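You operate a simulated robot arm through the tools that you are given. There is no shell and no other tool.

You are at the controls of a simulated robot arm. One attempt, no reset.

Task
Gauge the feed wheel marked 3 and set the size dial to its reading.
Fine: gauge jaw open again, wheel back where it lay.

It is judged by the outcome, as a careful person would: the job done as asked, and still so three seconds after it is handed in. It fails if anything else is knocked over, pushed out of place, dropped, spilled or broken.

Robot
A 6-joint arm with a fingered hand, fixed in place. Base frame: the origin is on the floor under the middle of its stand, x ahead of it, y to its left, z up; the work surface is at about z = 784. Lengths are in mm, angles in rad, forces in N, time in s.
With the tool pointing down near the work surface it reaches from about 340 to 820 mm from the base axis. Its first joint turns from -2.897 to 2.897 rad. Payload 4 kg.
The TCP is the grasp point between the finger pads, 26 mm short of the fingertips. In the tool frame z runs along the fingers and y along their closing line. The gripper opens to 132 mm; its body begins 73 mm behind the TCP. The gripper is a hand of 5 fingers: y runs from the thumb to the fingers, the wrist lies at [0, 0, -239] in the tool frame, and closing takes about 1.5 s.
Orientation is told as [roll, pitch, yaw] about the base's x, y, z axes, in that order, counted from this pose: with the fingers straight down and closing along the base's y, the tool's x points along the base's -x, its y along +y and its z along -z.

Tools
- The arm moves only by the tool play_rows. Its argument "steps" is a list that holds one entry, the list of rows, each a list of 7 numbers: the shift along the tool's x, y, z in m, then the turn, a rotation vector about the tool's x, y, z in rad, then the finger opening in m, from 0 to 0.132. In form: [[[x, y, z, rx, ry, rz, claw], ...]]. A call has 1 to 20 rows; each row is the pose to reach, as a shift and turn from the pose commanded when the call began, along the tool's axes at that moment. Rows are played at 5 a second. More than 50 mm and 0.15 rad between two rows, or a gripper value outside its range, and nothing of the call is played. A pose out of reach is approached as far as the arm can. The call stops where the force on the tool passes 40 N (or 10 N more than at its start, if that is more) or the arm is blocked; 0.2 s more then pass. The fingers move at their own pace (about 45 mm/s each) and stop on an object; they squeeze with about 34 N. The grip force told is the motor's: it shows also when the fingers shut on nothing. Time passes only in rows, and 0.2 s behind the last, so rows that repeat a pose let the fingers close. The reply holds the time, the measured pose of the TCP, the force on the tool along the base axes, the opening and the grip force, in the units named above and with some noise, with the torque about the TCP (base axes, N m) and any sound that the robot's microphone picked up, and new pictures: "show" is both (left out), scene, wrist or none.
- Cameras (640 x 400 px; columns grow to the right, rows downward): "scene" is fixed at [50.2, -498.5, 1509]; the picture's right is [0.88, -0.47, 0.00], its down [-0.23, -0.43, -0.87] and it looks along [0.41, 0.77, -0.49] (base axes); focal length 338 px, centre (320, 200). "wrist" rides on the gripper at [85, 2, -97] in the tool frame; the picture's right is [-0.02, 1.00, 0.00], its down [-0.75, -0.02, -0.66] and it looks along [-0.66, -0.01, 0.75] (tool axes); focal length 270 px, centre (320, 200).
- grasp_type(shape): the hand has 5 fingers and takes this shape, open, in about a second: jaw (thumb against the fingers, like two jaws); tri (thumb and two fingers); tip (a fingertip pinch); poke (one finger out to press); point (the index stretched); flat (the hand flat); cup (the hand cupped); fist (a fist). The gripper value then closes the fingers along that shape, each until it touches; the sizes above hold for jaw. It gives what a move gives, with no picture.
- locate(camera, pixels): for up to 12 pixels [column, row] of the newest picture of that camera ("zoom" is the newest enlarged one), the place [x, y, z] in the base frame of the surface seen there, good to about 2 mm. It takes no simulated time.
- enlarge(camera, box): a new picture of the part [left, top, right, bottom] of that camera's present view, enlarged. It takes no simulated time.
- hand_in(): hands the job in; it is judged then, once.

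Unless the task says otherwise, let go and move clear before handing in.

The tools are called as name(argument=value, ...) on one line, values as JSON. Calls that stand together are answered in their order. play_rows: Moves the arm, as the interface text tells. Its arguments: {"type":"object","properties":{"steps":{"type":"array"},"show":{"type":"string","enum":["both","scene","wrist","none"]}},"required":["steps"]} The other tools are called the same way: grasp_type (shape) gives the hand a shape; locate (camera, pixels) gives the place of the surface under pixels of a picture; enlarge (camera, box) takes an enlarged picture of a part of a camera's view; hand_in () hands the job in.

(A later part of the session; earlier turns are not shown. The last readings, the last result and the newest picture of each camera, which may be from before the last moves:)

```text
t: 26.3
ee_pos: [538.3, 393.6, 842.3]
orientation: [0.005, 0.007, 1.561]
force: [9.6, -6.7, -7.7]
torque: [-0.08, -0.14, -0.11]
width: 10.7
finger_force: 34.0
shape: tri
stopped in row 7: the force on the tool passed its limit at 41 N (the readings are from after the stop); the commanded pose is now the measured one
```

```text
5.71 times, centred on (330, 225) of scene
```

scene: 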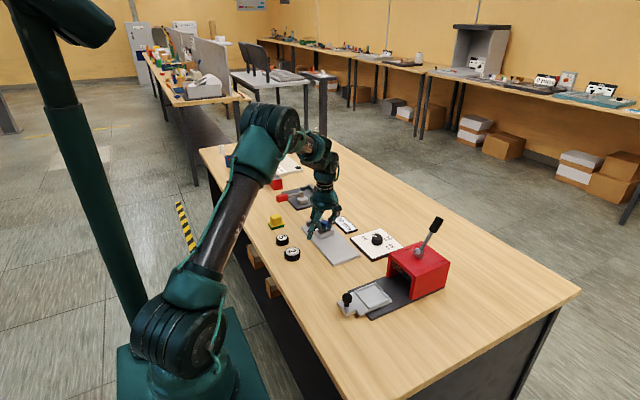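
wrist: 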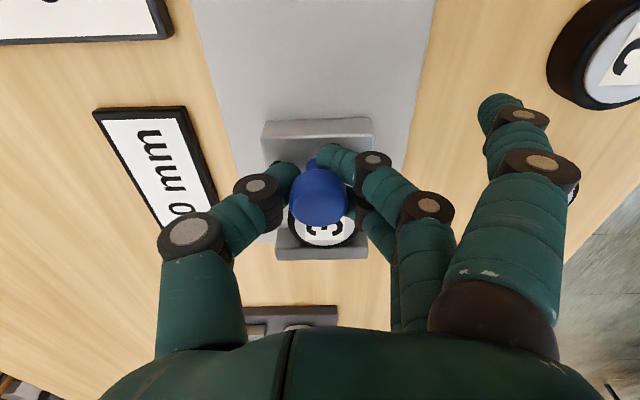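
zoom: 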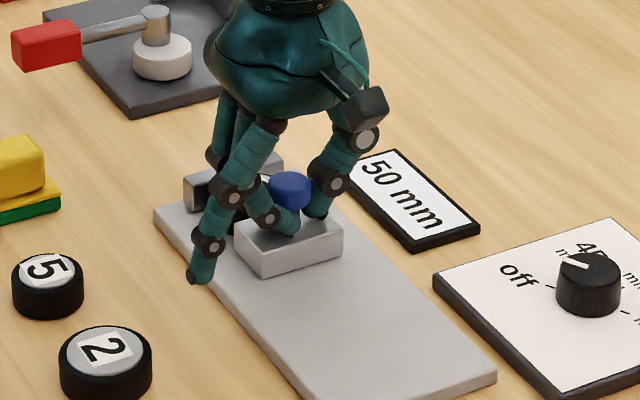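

The slider clamped the wheel (41 N) and the readout now shows "50 mm" at zoom (400,195). I'll enlarge to confirm before opening the jaw.

enlarge(camera="scene", box=[330, 210, 370, 240])

enlarge(camera="scene", box=[345, 220, 415, 265])

```text
13.33 times, centred on (350, 225) of scene
```

zoom: 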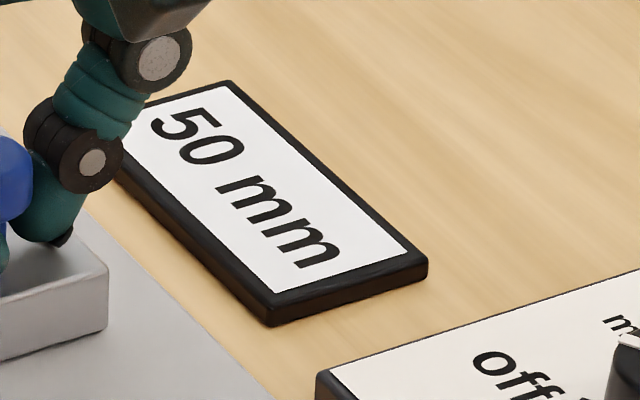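

```text
8.89 times, centred on (380, 242) of scene
```

zoom: 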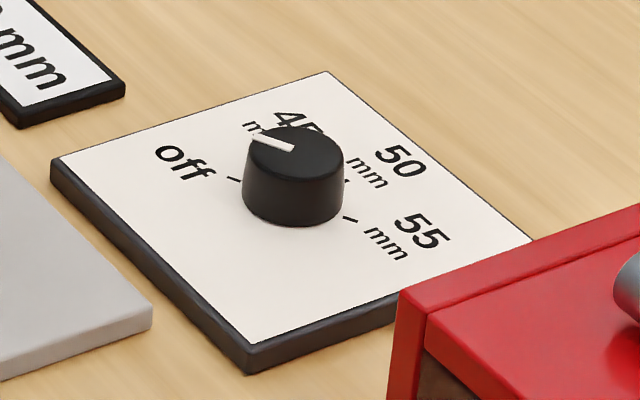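

The readout clearly reads 50 mm. I'll slide the jaw back open by 36 mm to where it stood.

play_rows(steps=[[[0.004, 0, 0, 0, 0, 0, 0.01], [0.009, 0, 0, 0, 0, 0, 0.01], [0.014, 0, 0, 0, 0, 0, 0.01], [0.019, 0, 0, 0, 0, 0, 0.01], [0.024, 0, 0, 0, 0, 0, 0.01], [0.029, 0, 0, 0, 0, 0, 0.01], [0.033, 0, 0, 0, 0, 0, 0.01], [0.036, 0, 0, 0, 0, 0, 0.01], [0.036, 0, 0, 0, 0, 0, 0.01]]])

enlarge(camera="scene", box=[280, 190, 380, 260])

```text
t: 28.3
ee_pos: [539.0, 360.3, 841.7]
orientation: [0.004, 0.006, 1.566]
force: [9.9, 2.0, -14.5]
torque: [0.02, -0.17, -0.16]
width: 10.4
finger_force: 34.3
shape: tri
```

scene: 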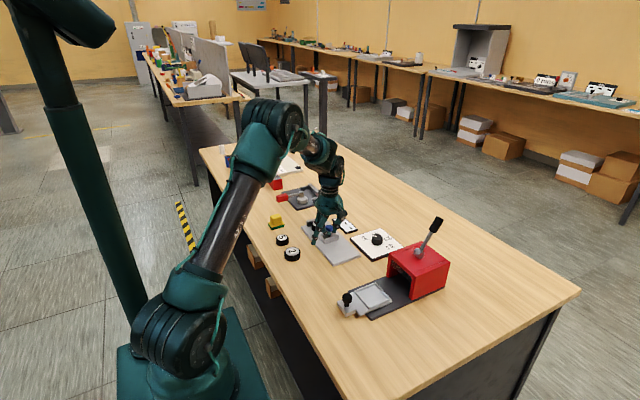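
wrist: 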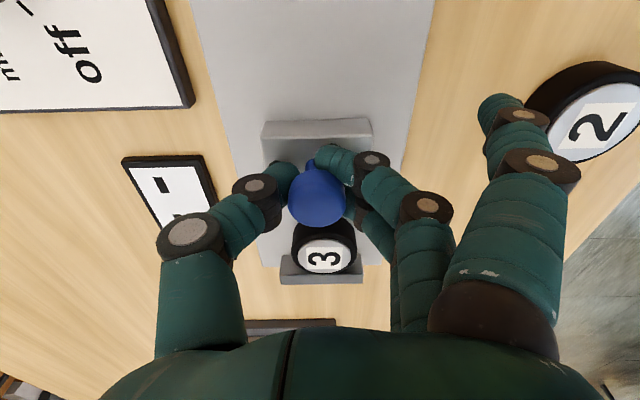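

```text
5.71 times, centred on (330, 225) of scene
```

zoom: 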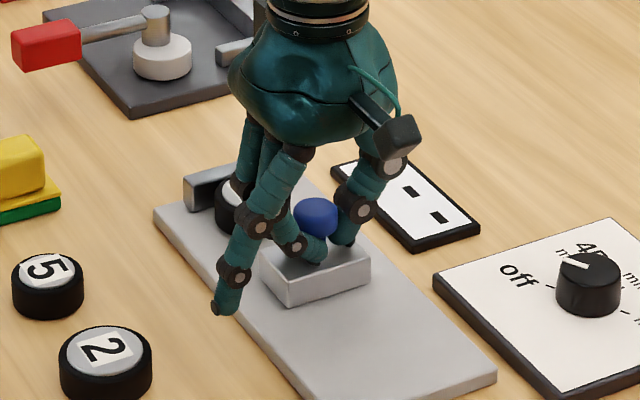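

The display shows dashes again and the slider is back at its original place (corner at zoom (290,307)). I'll release the knob and rise straight up.

play_rows(steps=[[[0, 0, 0, 0, 0, 0, 0.025], [0, 0, 0, 0, 0, 0, 0.045], [0, 0, 0, 0, 0, 0, 0.06], [0, 0, 0, 0, 0, 0, 0.075], [0, 0, 0, 0, 0, 0, 0.075], [0, 0, 0, 0, 0, 0, 0.075], [0, 0, -0.01, 0, 0, 0, 0.075], [0, 0, -0.03, 0, 0, 0, 0.075], [0, 0, -0.055, 0, 0, 0, 0.075], [0, 0, -0.075, 0, 0, 0, 0.075], [0, 0, -0.075, 0, 0, 0, 0.075]]])

enlarge(camera="scene", box=[280, 190, 380, 260])

```text
t: 30.7
ee_pos: [540.1, 358.1, 919.7]
orientation: [0.001, 0.004, 1.566]
force: [-0.5, -0.8, -0.8]
torque: [0.02, 0.03, -0.03]
width: 74.3
finger_force: 0.1
shape: tri
```

scene: 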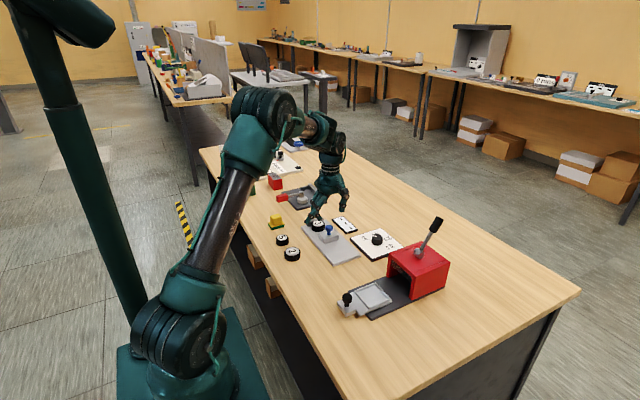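
wrist: 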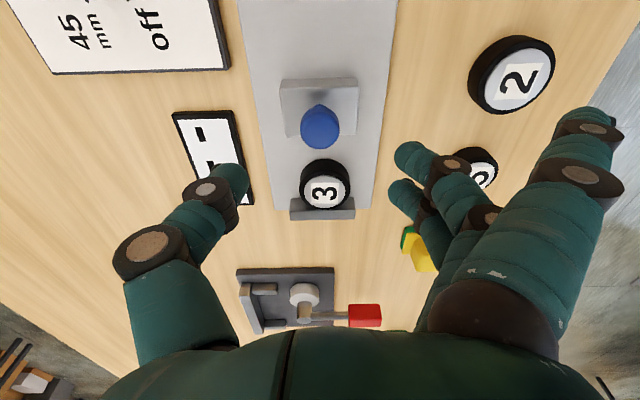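

```text
5.71 times, centred on (330, 225) of scene
```

zoom: 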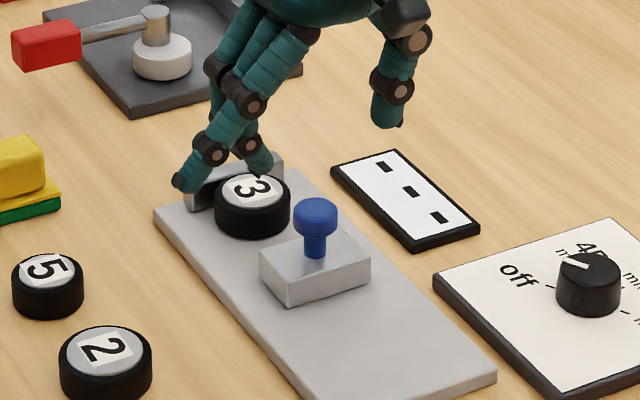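

locate(camera="wrist", pixels=[[325, 192], [301, 184], [350, 184], [325, 207], [319, 130], [340, 95], [292, 84], [356, 84]])

locate(camera="zoom", pixels=[[252, 192], [316, 212], [290, 280], [345, 275], [310, 270]])

```text
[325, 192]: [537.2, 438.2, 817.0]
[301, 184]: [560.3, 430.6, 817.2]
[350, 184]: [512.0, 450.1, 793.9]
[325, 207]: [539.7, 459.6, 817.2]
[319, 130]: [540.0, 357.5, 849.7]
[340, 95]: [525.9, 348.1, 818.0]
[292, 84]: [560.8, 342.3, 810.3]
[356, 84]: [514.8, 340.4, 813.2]
```

```text
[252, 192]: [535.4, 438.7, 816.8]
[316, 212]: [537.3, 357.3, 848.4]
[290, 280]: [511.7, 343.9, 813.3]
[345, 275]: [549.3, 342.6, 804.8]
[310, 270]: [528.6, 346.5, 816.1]
```

The wheel now sits at about (537, 438) against the bar and the knob is back at (540, 357.5). I'll move over the wheel to y≈435 (keeping clear of the bar) and descend to grip height.

play_rows(steps=[[[-0.025, 0.001, 0, 0, 0, 0, 0.08], [-0.05, 0.002, 0, 0, 0, 0, 0.08], [-0.077, 0.002, 0, 0, 0, 0, 0.08], [-0.077, 0.002, 0, 0, 0, 0, 0.08], [-0.077, 0.002, 0.025, 0, 0, 0, 0.08], [-0.077, 0.002, 0.05, 0, 0, 0, 0.08], [-0.077, 0.002, 0.075, 0, 0, 0, 0.08], [-0.077, 0.002, 0.088, 0, 0, 0, 0.08], [-0.077, 0.002, 0.088, 0, 0, 0, 0.08]]])

enlarge(camera="scene", box=[280, 190, 380, 260])

```text
t: 32.7
ee_pos: [535.0, 437.4, 828.5]
orientation: [0.003, 0.005, 1.565]
force: [-0.5, 0.6, -0.4]
torque: [0.02, -0.03, -0.01]
width: 79.3
finger_force: 0.0
shape: tri
```

scene: 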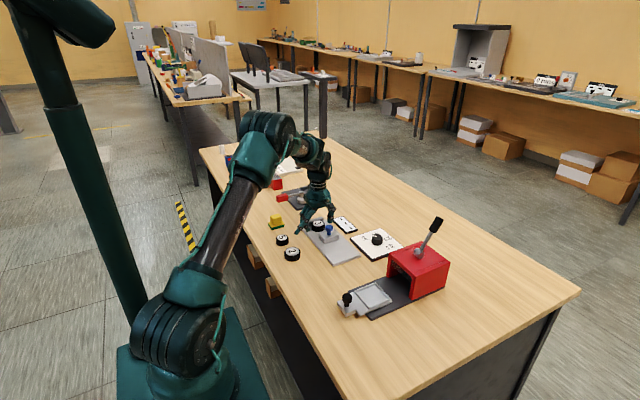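
wrist: 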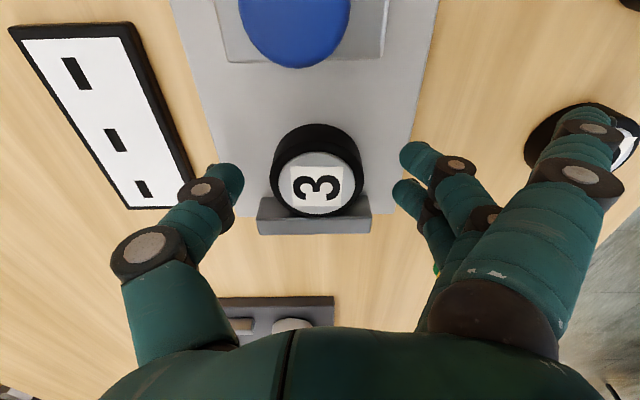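

```text
5.71 times, centred on (330, 225) of scene
```

zoom: 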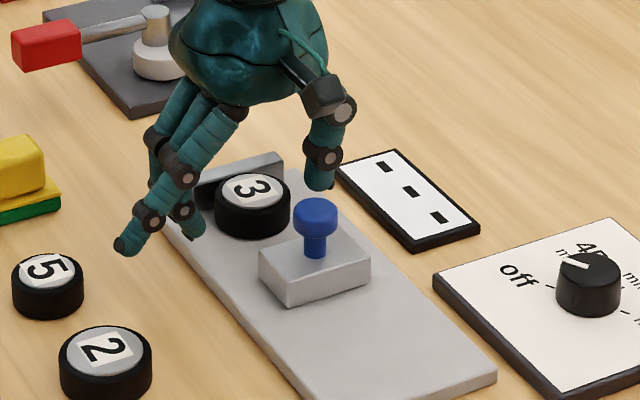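

The wheel (317,170) is well centred between thumb and fingers. I'll lower 7 mm and close on it.

play_rows(steps=[[[0, 0, 0.004, 0, 0, 0, 0.08], [0, 0, 0.0075, 0, 0, 0, 0.08], [0, 0, 0.0075, 0, 0, 0, 0.065], [0, 0, 0.0075, 0, 0, 0, 0.05], [0, 0, 0.0075, 0, 0, 0, 0.04], [0, 0, 0.0075, 0, 0, 0, 0.03], [0, 0, 0.0075, 0, 0, 0, 0.03], [0, 0, 0.0075, 0, 0, 0, 0.03], [0, 0, 0.0075, 0, 0, 0, 0.03]]])

enlarge(camera="scene", box=[280, 190, 380, 260])

```text
t: 34.7
ee_pos: [536.6, 435.4, 821.4]
orientation: [0.003, 0.006, 1.566]
force: [0.0, -3.3, -0.4]
torque: [-0.05, 0.0, 0.05]
width: 40.2
finger_force: 33.9
shape: tri
```

scene: 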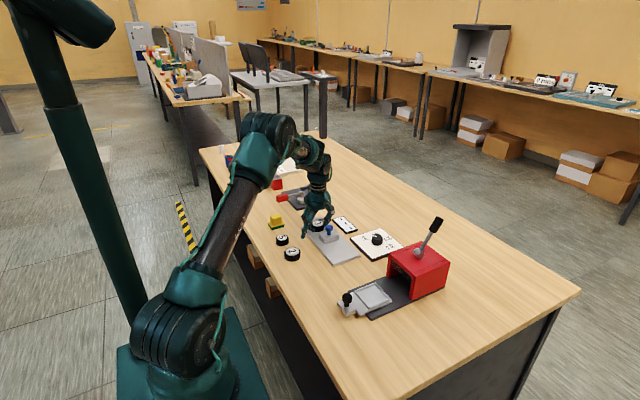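
wrist: 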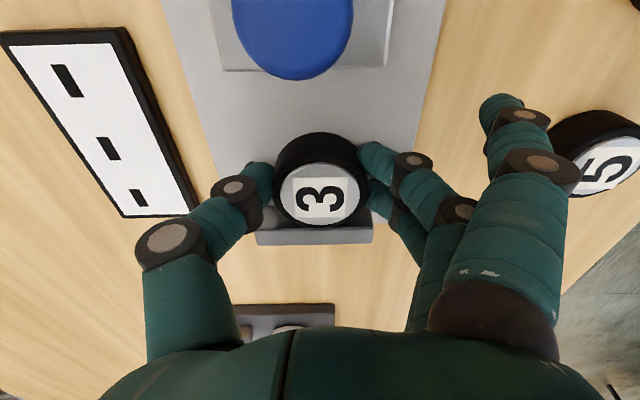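

```text
5.71 times, centred on (330, 225) of scene
```

zoom: 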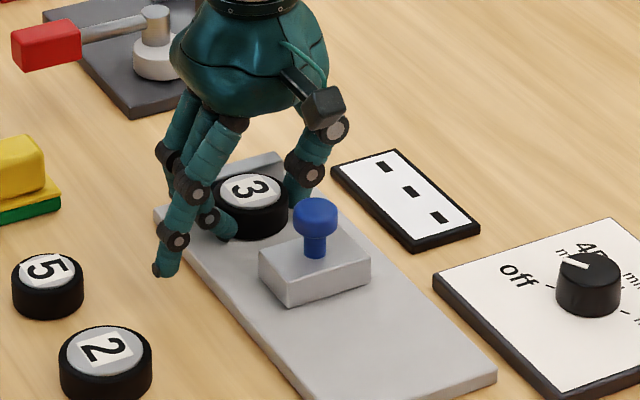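

The wheel is gripped again at 34 N. I'll lift it 100 mm straight up.

play_rows(steps=[[[0.001, 0, -0.005, 0, 0, 0, 0.03], [0.001, 0, -0.02, 0, 0, 0, 0.03], [0.001, 0, -0.045, 0, 0, 0, 0.03], [0.001, 0, -0.07, 0, 0, 0, 0.03], [0.001, 0, -0.095, 0, 0, 0, 0.03], [0.001, 0, -0.095, 0, 0, 0, 0.03]]])

locate(camera="wrist", pixels=[[320, 195], [274, 175], [365, 175], [320, 222]])

```text
t: 36.1
ee_pos: [537.3, 436.3, 917.2]
orientation: [0.0, 0.004, 1.567]
force: [0.1, -0.5, -1.1]
torque: [0.08, -0.01, 0.02]
width: 39.8
finger_force: 33.9
shape: tri
```

scene: 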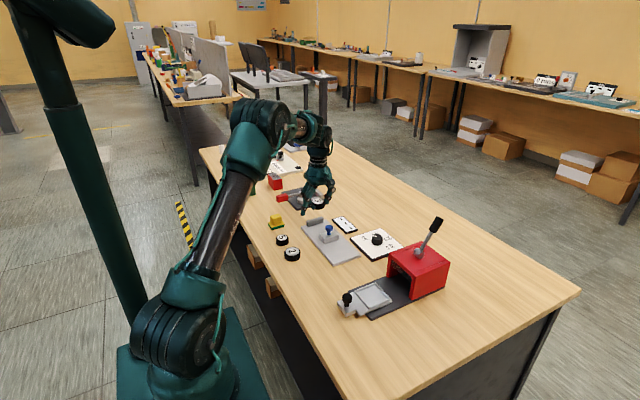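
wrist: 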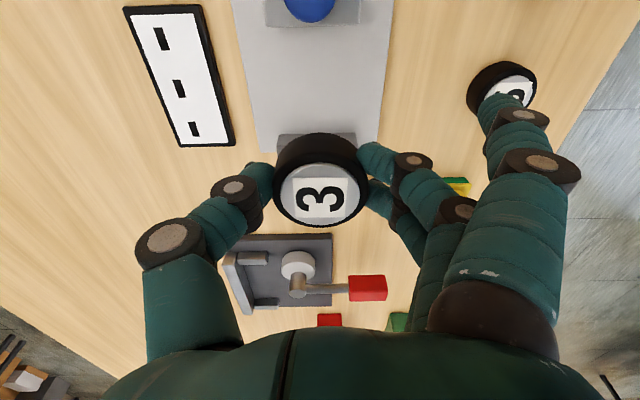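

```text
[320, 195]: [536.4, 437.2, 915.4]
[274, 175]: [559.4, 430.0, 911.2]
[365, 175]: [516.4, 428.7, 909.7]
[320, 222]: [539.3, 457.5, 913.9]
```

The wheel is up, sitting about 3–4 mm toward +y in the hand compared with before. I'll carry it back to above its original spot (391, 255).

play_rows(steps=[[[0.023, 0.018, 0, 0, 0, 0, 0.03], [0.046, 0.036, 0, 0, 0, 0, 0.03], [0.069, 0.055, 0, 0, 0, 0, 0.03], [0.092, 0.073, 0, 0, 0, 0, 0.03], [0.115, 0.091, 0, 0, 0, 0, 0.03], [0.138, 0.11, 0, 0, 0, 0, 0.03], [0.161, 0.128, 0, 0, 0, 0, 0.03], [0.184, 0.146, 0, 0, 0, 0, 0.03], [0.184, 0.146, 0, 0, 0, 0, 0.03]]])

enlarge(camera="wrist", box=[250, 110, 390, 250])

locate(camera="wrist", pixels=[[320, 195], [274, 175], [365, 175], [320, 220], [276, 180], [363, 180]])

```text
t: 38.1
ee_pos: [390.6, 253.2, 919.3]
orientation: [0.002, 0.006, 1.566]
force: [-0.1, 0.1, -0.7]
torque: [0.01, 0.0, 0.01]
width: 39.9
finger_force: 34.3
shape: tri
```

scene: 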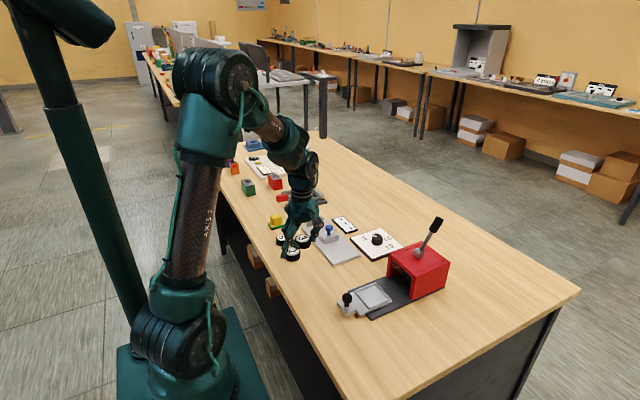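
wrist: 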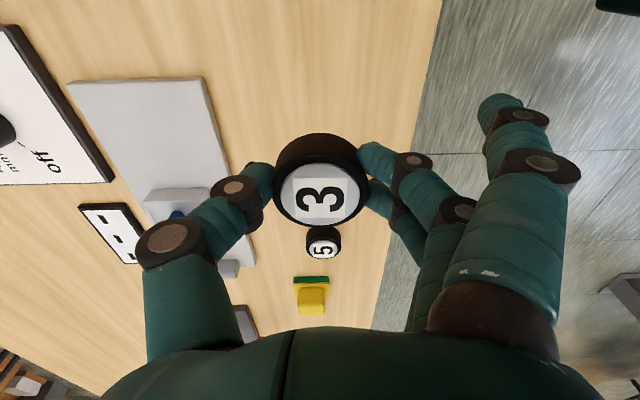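

```text
2.86 times, centred on (320, 180) of wrist
```

zoom: 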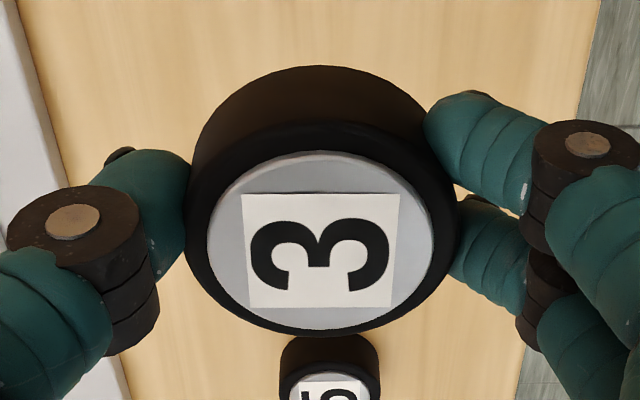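

```text
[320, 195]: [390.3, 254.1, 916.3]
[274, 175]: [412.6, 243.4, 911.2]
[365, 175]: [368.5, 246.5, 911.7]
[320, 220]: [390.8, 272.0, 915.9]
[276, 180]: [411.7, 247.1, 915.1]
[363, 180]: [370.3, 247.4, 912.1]
```

The wheel hovers at about (390.4, 254–257). I'll cross-check with the scene camera before lowering.

enlarge(camera="scene", box=[250, 200, 350, 275])

```text
5.33 times, centred on (300, 238) of scene
```

zoom: 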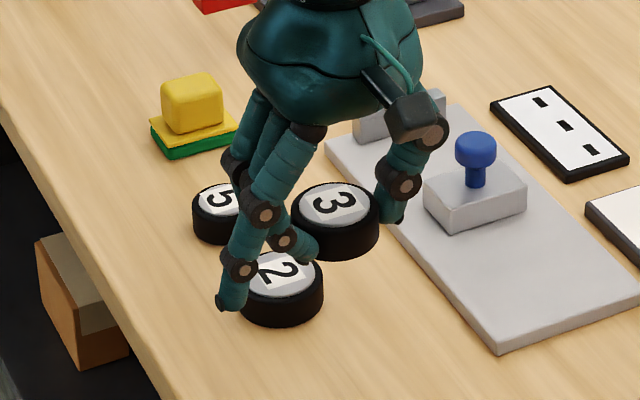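

locate(camera="zoom", pixels=[[335, 206], [320, 200], [350, 210], [335, 230], [305, 207]])

```text
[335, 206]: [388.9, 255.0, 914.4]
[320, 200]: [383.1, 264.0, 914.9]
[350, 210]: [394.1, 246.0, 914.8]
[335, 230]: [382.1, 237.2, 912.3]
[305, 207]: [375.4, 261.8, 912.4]
```

Both views put the wheel within about 2 mm of its original centre. I'll apply a 1.5 mm correction and lower to TCP z≈815.

play_rows(steps=[[[-0.001, -0.0015, 0.025, 0, 0, 0, 0.03], [-0.001, -0.0015, 0.05, 0, 0, 0, 0.03], [-0.001, -0.0015, 0.075, 0, 0, 0, 0.03], [-0.001, -0.0015, 0.093, 0, 0, 0, 0.03], [-0.001, -0.0015, 0.102, 0, 0, 0, 0.03], [-0.001, -0.0015, 0.102, 0, 0, 0, 0.03]]])

enlarge(camera="scene", box=[255, 200, 415, 300])

```text
t: 39.5
ee_pos: [390.3, 253.6, 818.1]
orientation: [0.0, 0.005, 1.566]
force: [0.8, 0.6, -1.2]
torque: [0.0, -0.01, -0.04]
width: 40.0
finger_force: 34.1
shape: tri
```

scene: 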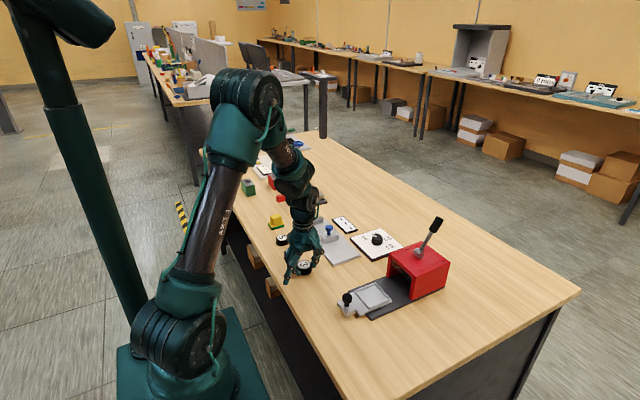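
wrist: 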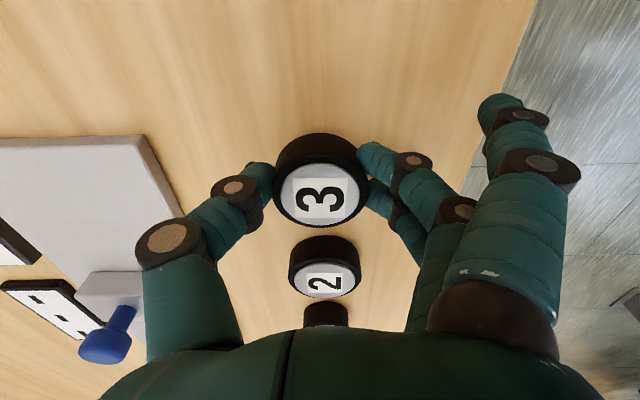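

```text
4.00 times, centred on (335, 250) of scene
```

zoom: 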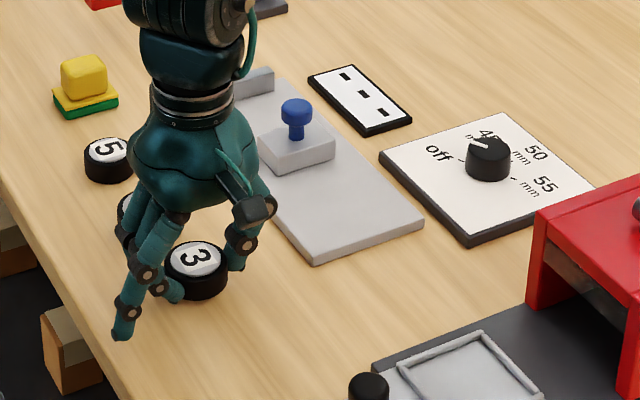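

The label is at zoom (196,258) with about 7 mm left to drop, which lands it right on its original image position (195,267). I'll lower the rest, feeling for contact.

play_rows(steps=[[[0, 0, 0.003, 0, 0, 0, 0.03], [0, 0, 0.005, 0, 0, 0, 0.03], [0, 0, 0.006, 0, 0, 0, 0.03], [0, 0, 0.006, 0, 0, 0, 0.03]]], show="none")

```text
t: 40.5
ee_pos: [391.8, 253.6, 810.3]
orientation: [0.002, 0.006, 1.565]
force: [0.1, -0.6, -1.7]
torque: [-0.06, 0.01, 0.03]
width: 40.1
finger_force: 33.4
shape: tri
```

No contact yet at z≈810 (force −1.7 N). I'll lower in 1 mm steps.

play_rows(steps=[[[0, 0, 0.001, 0, 0, 0, 0.03], [0, 0, 0.001, 0, 0, 0, 0.03]]], show="none")

play_rows(steps=[[[0, 0, 0.001, 0, 0, 0, 0.03], [0, 0, 0.001, 0, 0, 0, 0.03]]], show="wrist")

```text
t: 41.1
ee_pos: [391.8, 253.6, 810.3]
orientation: [0.003, 0.006, 1.566]
force: [-0.3, 0.3, -2.5]
torque: [0.01, 0.01, 0.01]
width: 40.2
finger_force: 33.1
shape: tri
```

```text
t: 41.7
ee_pos: [391.0, 253.2, 809.9]
orientation: [0.001, 0.005, 1.565]
force: [0.6, -0.1, 1.4]
torque: [0.03, 0.01, -0.01]
width: 40.1
finger_force: 33.8
shape: tri
```

wrist: 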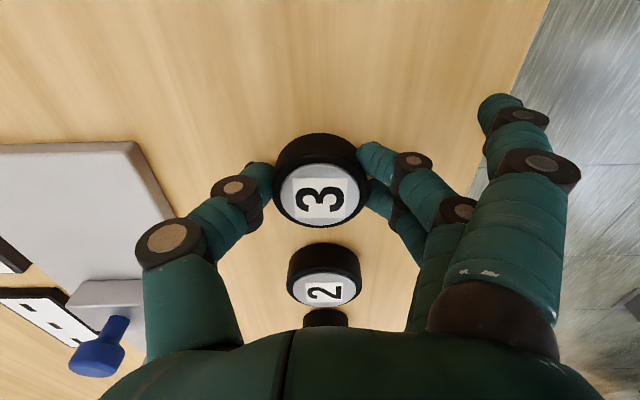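

Light contact (+1.4 N). Before releasing I'll check the wheel's position against the original (391, 255).

locate(camera="wrist", pixels=[[320, 195], [322, 185], [320, 219], [275, 180], [365, 180], [325, 291]])

enlarge(camera="scene", box=[255, 200, 415, 300])

```text
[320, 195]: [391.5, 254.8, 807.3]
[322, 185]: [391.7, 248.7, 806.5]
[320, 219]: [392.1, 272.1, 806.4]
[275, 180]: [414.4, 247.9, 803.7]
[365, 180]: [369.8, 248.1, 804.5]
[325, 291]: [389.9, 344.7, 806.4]
```

```text
4.00 times, centred on (335, 250) of scene
```

zoom: 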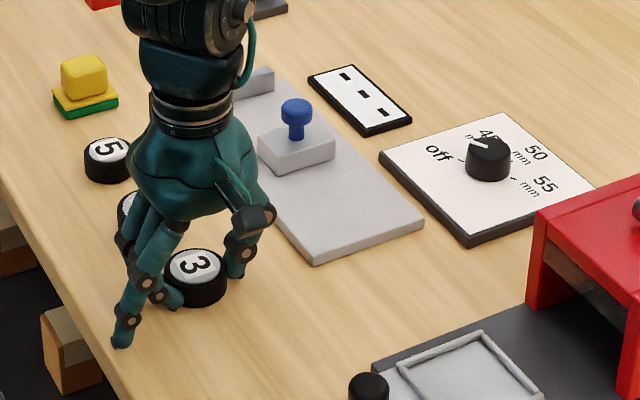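

In the scene zoom the label is at (196,265) with wheel bottom at row 306, versus (195,267) and 307 originally — within about 1.5 mm. I'll open and rise.

play_rows(steps=[[[0, 0, 0, 0, 0, 0, 0.045], [0, 0, 0, 0, 0, 0, 0.055], [0, 0, 0, 0, 0, 0, 0.07], [0, 0, 0, 0, 0, 0, 0.085], [0, 0, 0, 0, 0, 0, 0.085], [0, 0, 0, 0, 0, 0, 0.085], [0, 0, -0.01, 0, 0, 0, 0.085], [0, 0, -0.03, 0, 0, 0, 0.085], [0, 0, -0.06, 0, 0, 0, 0.085], [0, 0, -0.09, 0, 0, 0, 0.085], [0, 0, -0.12, 0, 0, 0, 0.085], [0, 0, -0.15, 0, 0, 0, 0.085], [0, 0, -0.15, 0, 0, 0, 0.085]]])

enlarge(camera="scene", box=[255, 200, 415, 300])

```text
t: 44.5
ee_pos: [392.6, 253.7, 958.7]
orientation: [0.004, 0.006, 1.566]
force: [0.3, -0.7, 0.1]
torque: [-0.01, 0.02, 0.02]
width: 84.6
finger_force: 0.0
shape: tri
```

scene: 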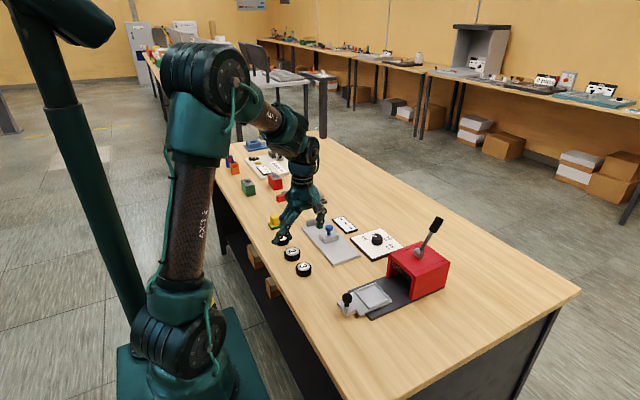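
wrist: 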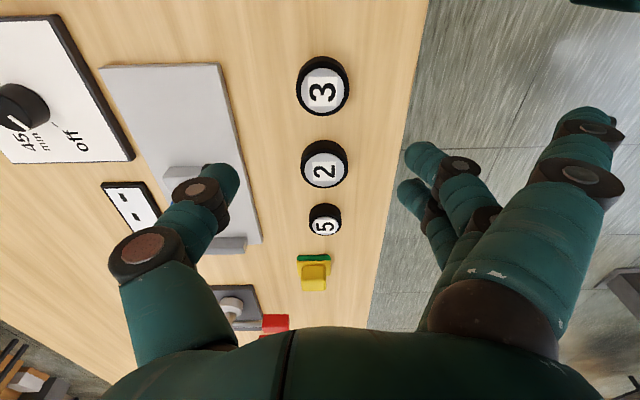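

```text
4.00 times, centred on (335, 250) of scene
```

zoom: 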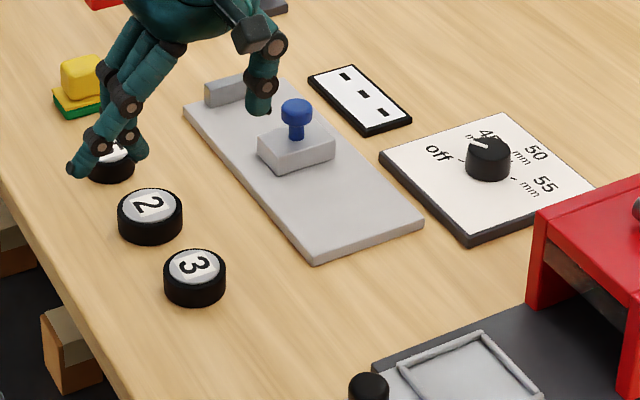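

Wheel 3 stands at zoom (194,277), virtually its original place (195,278), and the gauge is open. Next I'll move over the dial at about (674, 268) for a close look.

play_rows(steps=[[[-0.002, -0.035, -0.005, 0, 0, 0, 0.085], [-0.004, -0.07, -0.01, 0, 0, 0, 0.085], [-0.006, -0.105, -0.015, 0, 0, 0, 0.085], [-0.008, -0.14, -0.015, 0, 0, 0, 0.085], [-0.01, -0.175, -0.015, 0, 0, 0, 0.085], [-0.012, -0.21, -0.015, 0, 0, 0, 0.085], [-0.014, -0.245, -0.015, 0, 0, 0, 0.085], [-0.015, -0.28, -0.015, 0, 0, 0, 0.085], [-0.015, -0.28, -0.015, 0, 0, 0, 0.085]]])

enlarge(camera="wrist", box=[230, 10, 410, 140])

```text
t: 46.5
ee_pos: [671.2, 265.9, 975.3]
orientation: [0.002, 0.005, 1.566]
force: [0.2, -0.2, -0.1]
torque: [-0.01, -0.01, -0.05]
width: 84.4
finger_force: 0.1
shape: tri
```

scene: 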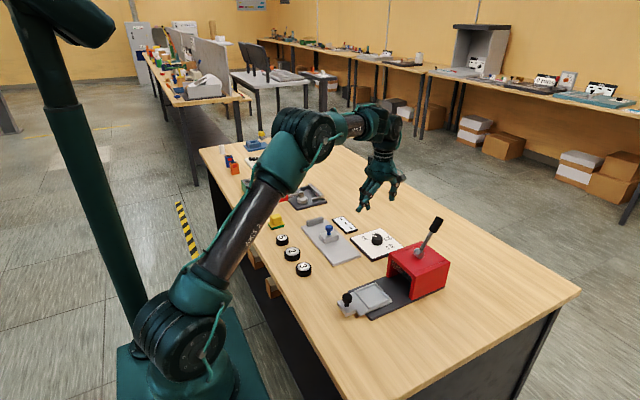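
wrist: 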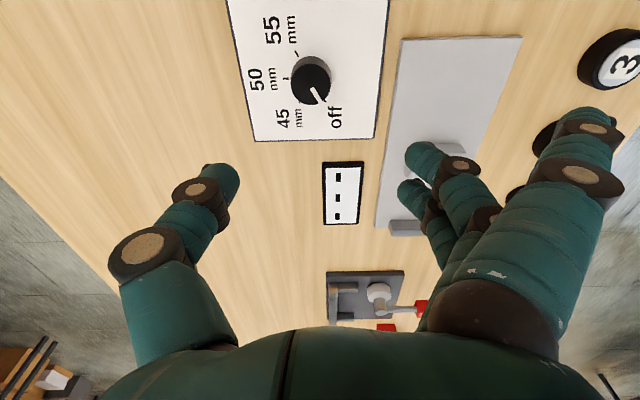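

```text
3.08 times, centred on (320, 75) of wrist
```

zoom: 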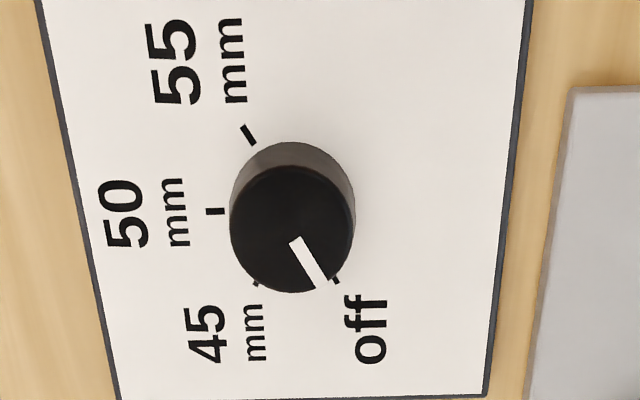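

From above, the white pointer on the dial (zoom (310,262)) points at the "off" tick (338,282); ticks for 45, 50, 55 are at (257,284), (215,211), (247,135). I'll locate them to get angles.

locate(camera="zoom", pixels=[[338, 282], [257, 284], [215, 211], [248, 136], [296, 240], [326, 285], [233, 230], [354, 225], [293, 288], [293, 168], [294, 145], [125, 213]])

locate(camera="scene", pixels=[[390, 256], [415, 245], [445, 265], [437, 222], [402, 245], [390, 275]])

```text
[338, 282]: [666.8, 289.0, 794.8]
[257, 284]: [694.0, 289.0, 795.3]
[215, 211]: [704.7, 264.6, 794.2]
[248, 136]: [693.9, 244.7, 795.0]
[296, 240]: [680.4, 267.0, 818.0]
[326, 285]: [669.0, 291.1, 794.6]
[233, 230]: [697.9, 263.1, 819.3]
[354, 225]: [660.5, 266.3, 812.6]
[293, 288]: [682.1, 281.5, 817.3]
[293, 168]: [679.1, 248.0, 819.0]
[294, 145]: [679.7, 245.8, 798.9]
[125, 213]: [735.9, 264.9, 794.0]
```

```text
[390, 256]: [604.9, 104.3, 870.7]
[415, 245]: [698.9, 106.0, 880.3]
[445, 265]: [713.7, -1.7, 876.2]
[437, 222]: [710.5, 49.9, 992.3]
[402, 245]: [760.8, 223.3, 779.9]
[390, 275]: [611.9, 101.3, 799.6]
```

The dial's axis is at about (680, 266), and the ticks are 60° apart: off at 120°, 45 at 60°, 50 at 0°, 55 at −60°. So the knob needs a −120° (clockwise) turn; I'll centre over it and descend to TCP z≈850 first.

play_rows(steps=[[[0, -0.005, 0.025, 0, 0, 0, 0.085], [0, -0.009, 0.05, 0, 0, 0, 0.085], [0, -0.009, 0.075, 0, 0, 0, 0.085], [0, -0.009, 0.1, 0, 0, 0, 0.075], [0, -0.009, 0.122, 0, 0, 0, 0.075], [0, -0.009, 0.122, 0, 0, 0, 0.075]]])

enlarge(camera="wrist", box=[230, 70, 410, 200])

enlarge(camera="scene", box=[330, 195, 430, 265])

```text
t: 47.9
ee_pos: [680.3, 268.4, 852.0]
orientation: [0.003, 0.006, 1.563]
force: [-0.6, -0.5, 0.4]
torque: [-0.02, -0.03, -0.01]
width: 76.1
finger_force: 0.0
shape: tri
```

scene: 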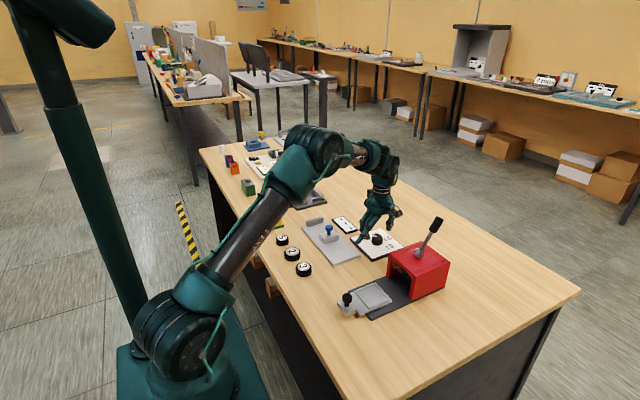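
wrist: 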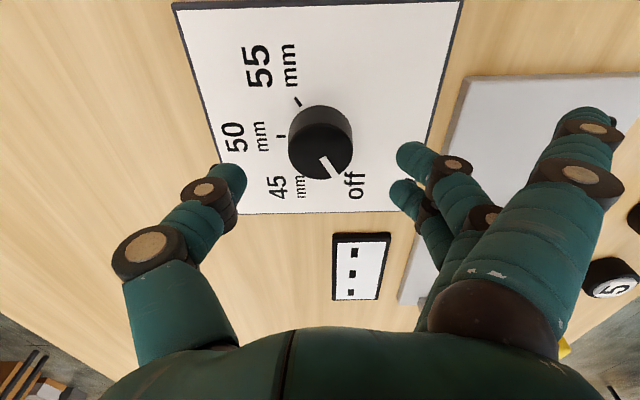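

```text
3.08 times, centred on (320, 135) of wrist
```

zoom: 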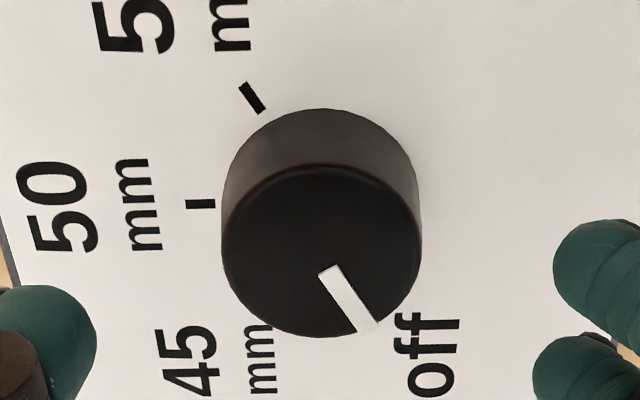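

```text
5.71 times, centred on (380, 230) of scene
```

zoom: 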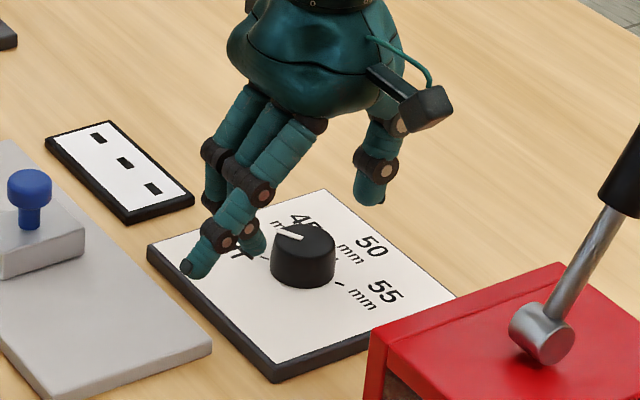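

The knob sits at wrist (320,142) between thumb and fingers. I'll locate its rim for a precise centre.

locate(camera="wrist", pixels=[[320, 151], [291, 146], [350, 146], [320, 128], [320, 175], [225, 178], [415, 158], [405, 195], [290, 148], [351, 148]])

locate(camera="zoom", pixels=[[303, 236], [275, 245], [333, 245], [303, 265], [190, 272], [250, 245], [368, 198]])

```text
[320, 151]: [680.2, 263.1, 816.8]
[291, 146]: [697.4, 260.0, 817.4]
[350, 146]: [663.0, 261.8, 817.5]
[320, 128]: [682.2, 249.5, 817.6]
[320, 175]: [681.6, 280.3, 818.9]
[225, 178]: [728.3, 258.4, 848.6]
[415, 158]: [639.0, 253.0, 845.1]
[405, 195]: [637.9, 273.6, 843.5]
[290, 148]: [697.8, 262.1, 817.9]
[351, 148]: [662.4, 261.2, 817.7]
```

```text
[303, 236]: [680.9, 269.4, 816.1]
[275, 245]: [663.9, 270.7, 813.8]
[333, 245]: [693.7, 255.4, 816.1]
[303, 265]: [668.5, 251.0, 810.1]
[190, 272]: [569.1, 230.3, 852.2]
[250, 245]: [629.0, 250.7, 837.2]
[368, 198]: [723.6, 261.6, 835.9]
```

The knob's centre is (680, 266), while the TCP is about 2 mm too far in y. I'll correct this and descend to TCP z≈824.

play_rows(steps=[[[0.002, 0, 0.01, 0, 0, 0, 0.07], [0.002, 0, 0.02, 0, 0, 0, 0.07], [0.002, 0, 0.026, 0, 0, 0, 0.07], [0.002, 0, 0.028, 0, 0, 0, 0.07], [0.002, 0, 0.028, 0, 0, 0, 0.07]]])

enlarge(camera="scene", box=[330, 195, 430, 265])

```text
t: 49.1
ee_pos: [680.1, 264.8, 824.8]
orientation: [0.002, 0.005, 1.566]
force: [0.9, -0.1, -0.2]
torque: [0.02, 0.03, 0.04]
width: 70.8
finger_force: 0.1
shape: tri
```

scene: 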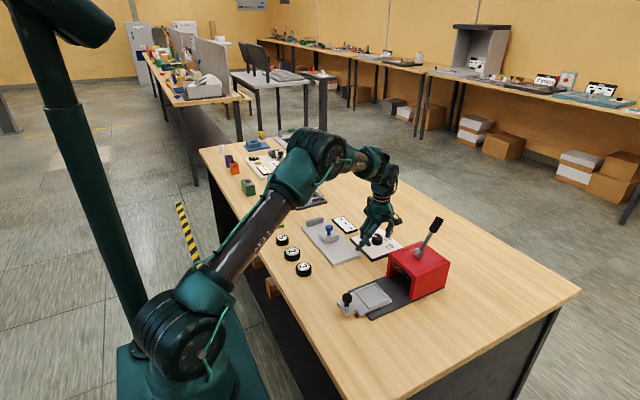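
wrist: 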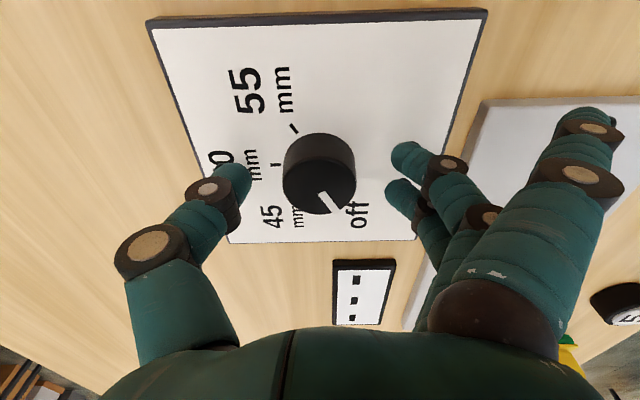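

```text
5.71 times, centred on (380, 230) of scene
```

zoom: 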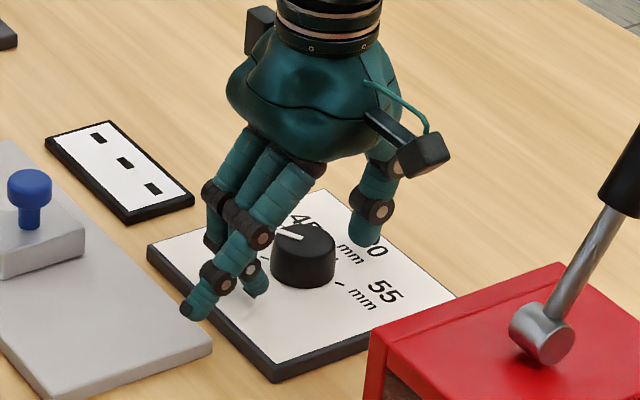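

The fingers straddle the knob (319,175) symmetrically at mid-height. I'll close on it.

play_rows(steps=[[[0, 0, 0, 0, 0, 0, 0.055], [0, 0, 0, 0, 0, 0, 0.045], [0, 0, 0, 0, 0, 0, 0.035], [0, 0, 0, 0, 0, 0, 0.025], [0, 0, 0, 0, 0, 0, 0.015], [0, 0, 0, 0, 0, 0, 0.015], [0, 0, 0, 0, 0, 0, 0.015]]])

enlarge(camera="scene", box=[330, 195, 430, 265])

```text
t: 50.7
ee_pos: [679.3, 263.6, 825.2]
orientation: [0.004, 0.006, 1.565]
force: [0.0, -1.3, -2.0]
torque: [0.01, 0.05, 0.01]
width: 28.6
finger_force: 34.0
shape: tri
```

scene: 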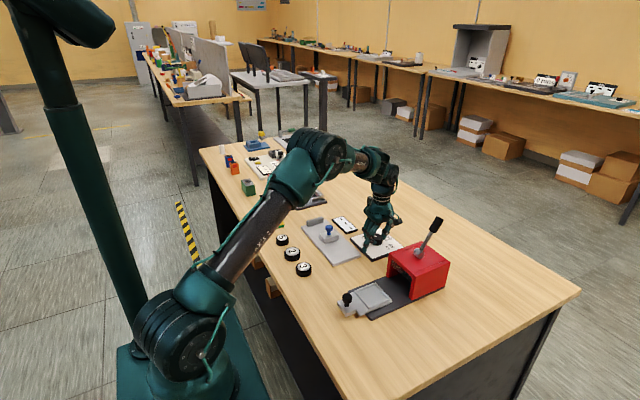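
wrist: 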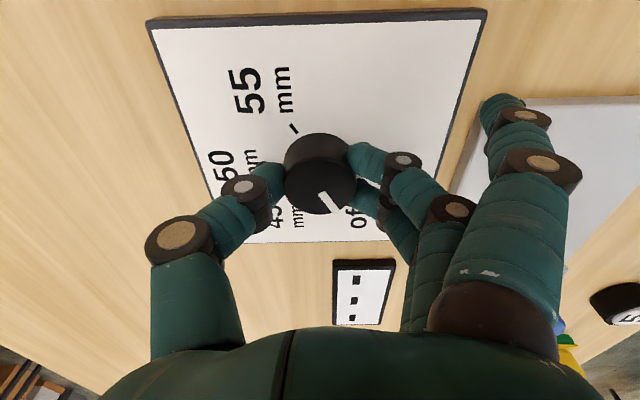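

```text
5.71 times, centred on (380, 230) of scene
```

zoom: 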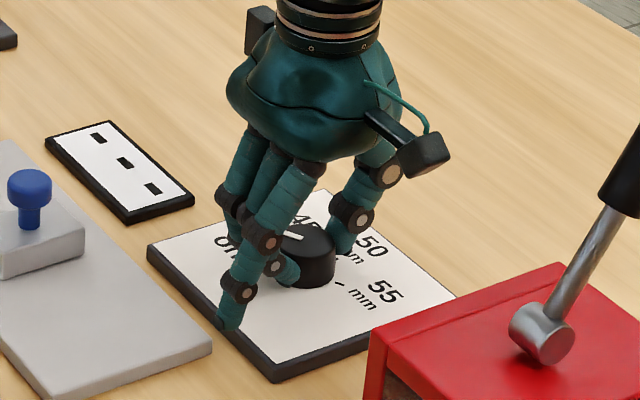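

The knob is gripped at 34 N with low side forces. I'll check the outstretched fingertip (scene zoom (228,322)) has height clearance before turning.

locate(camera="zoom", pixels=[[227, 322], [235, 300], [290, 236], [300, 240]])

```text
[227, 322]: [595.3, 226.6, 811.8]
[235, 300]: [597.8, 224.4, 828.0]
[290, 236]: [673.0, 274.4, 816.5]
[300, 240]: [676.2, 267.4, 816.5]
```

The tip clears both plates by over 10 mm. I'll turn the knob the first 0.56 rad clockwise and check the response.

play_rows(steps=[[[0, 0, 0, 0, 0, 0.08, 0.015], [0, 0, 0, 0, 0, 0.18, 0.015], [0, 0, 0, 0, 0, 0.28, 0.015], [0, 0, 0, 0, 0, 0.38, 0.015], [0, 0, 0, 0, 0, 0.48, 0.015], [0, 0, 0, 0, 0, 0.56, 0.015], [0, 0, 0, 0, 0, 0.56, 0.015]]])

enlarge(camera="wrist", box=[230, 100, 410, 230])

enlarge(camera="scene", box=[330, 195, 430, 265])

```text
t: 52.3
ee_pos: [679.8, 264.3, 824.1]
orientation: [-0.003, 0.004, 1.005]
force: [-8.2, 0.9, 18.4]
torque: [0.1, 0.26, 0.01]
width: 28.9
finger_force: 33.8
shape: tri
```

scene: 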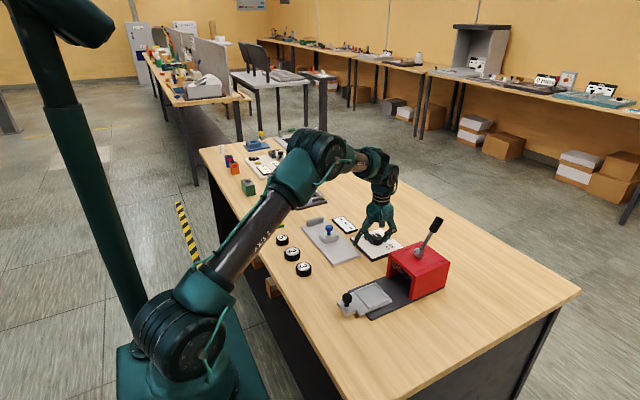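
wrist: 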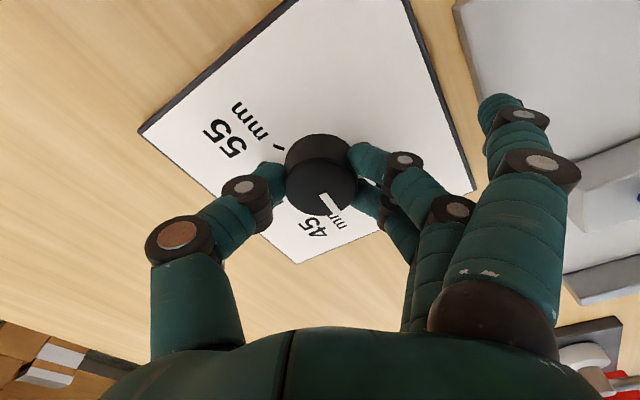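

```text
3.08 times, centred on (320, 165) of wrist
```

zoom: 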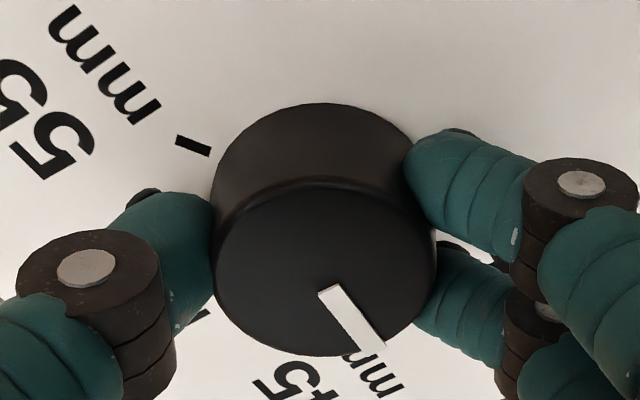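

```text
5.71 times, centred on (380, 230) of scene
```

zoom: 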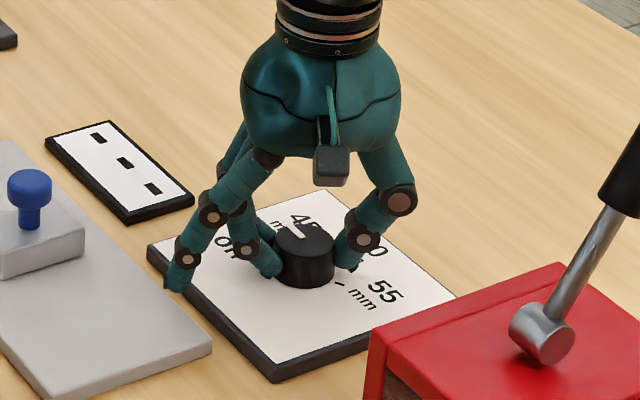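

The knob turns with the hand (yaw now 1.005), though there is an 18 N upward push, so I'll ease up 1 mm while turning on by another 0.8 rad.

play_rows(steps=[[[0, 0, -0.001, 0, 0, 0.0, 0.015], [0, 0, -0.001, 0, 0, 0.1, 0.015], [0, 0, -0.001, 0, 0, 0.2, 0.015], [0, 0, -0.001, 0, 0, 0.3, 0.015], [0, 0, -0.001, 0, 0, 0.4, 0.015], [0, 0, -0.001, 0, 0, 0.5, 0.015], [0, 0, -0.001, 0, 0, 0.6, 0.015], [0, 0, -0.001, 0, 0, 0.7, 0.015], [0, 0, -0.001, 0, 0, 0.8, 0.015], [0, 0, -0.001, 0, 0, 0.8, 0.015]]])

enlarge(camera="wrist", box=[230, 100, 410, 230])

enlarge(camera="scene", box=[330, 195, 430, 265])

```text
t: 54.5
ee_pos: [679.3, 266.9, 824.9]
orientation: [-0.005, 0.004, 0.205]
force: [-10.4, -0.1, 5.3]
torque: [0.15, 0.21, 0.02]
width: 29.1
finger_force: 34.2
shape: tri
```

scene: 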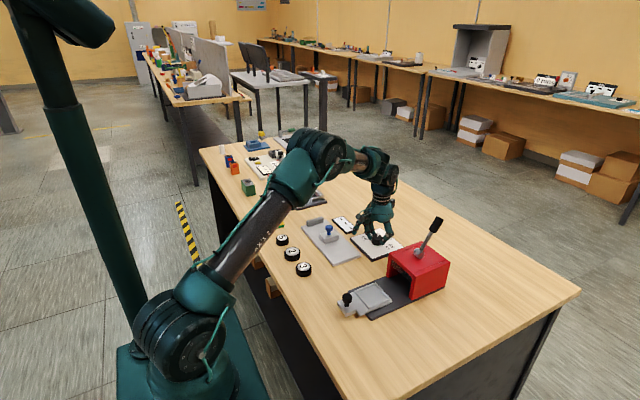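
wrist: 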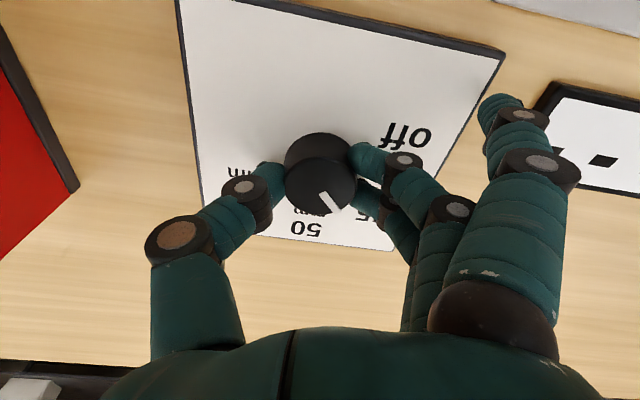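

```text
3.08 times, centred on (320, 165) of wrist
```

zoom: 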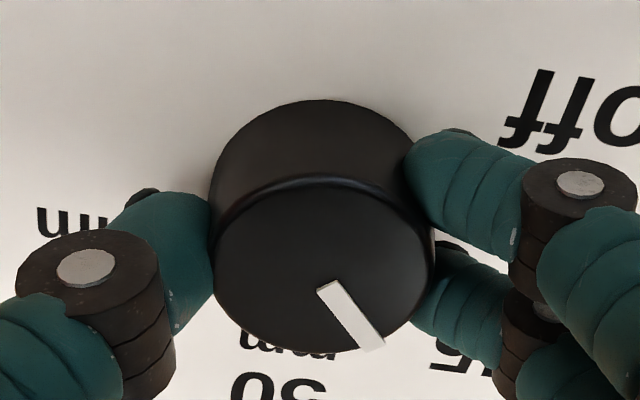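

```text
5.71 times, centred on (380, 230) of scene
```

zoom: 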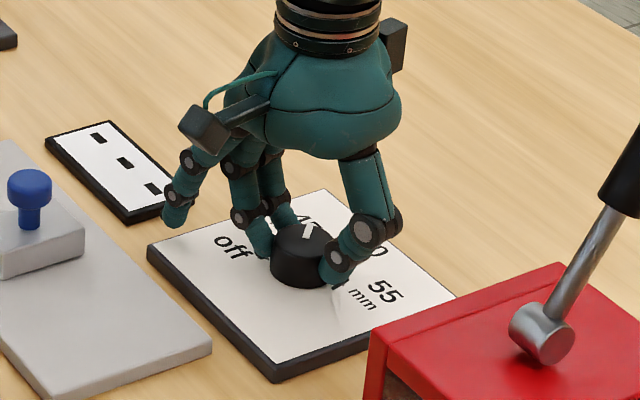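

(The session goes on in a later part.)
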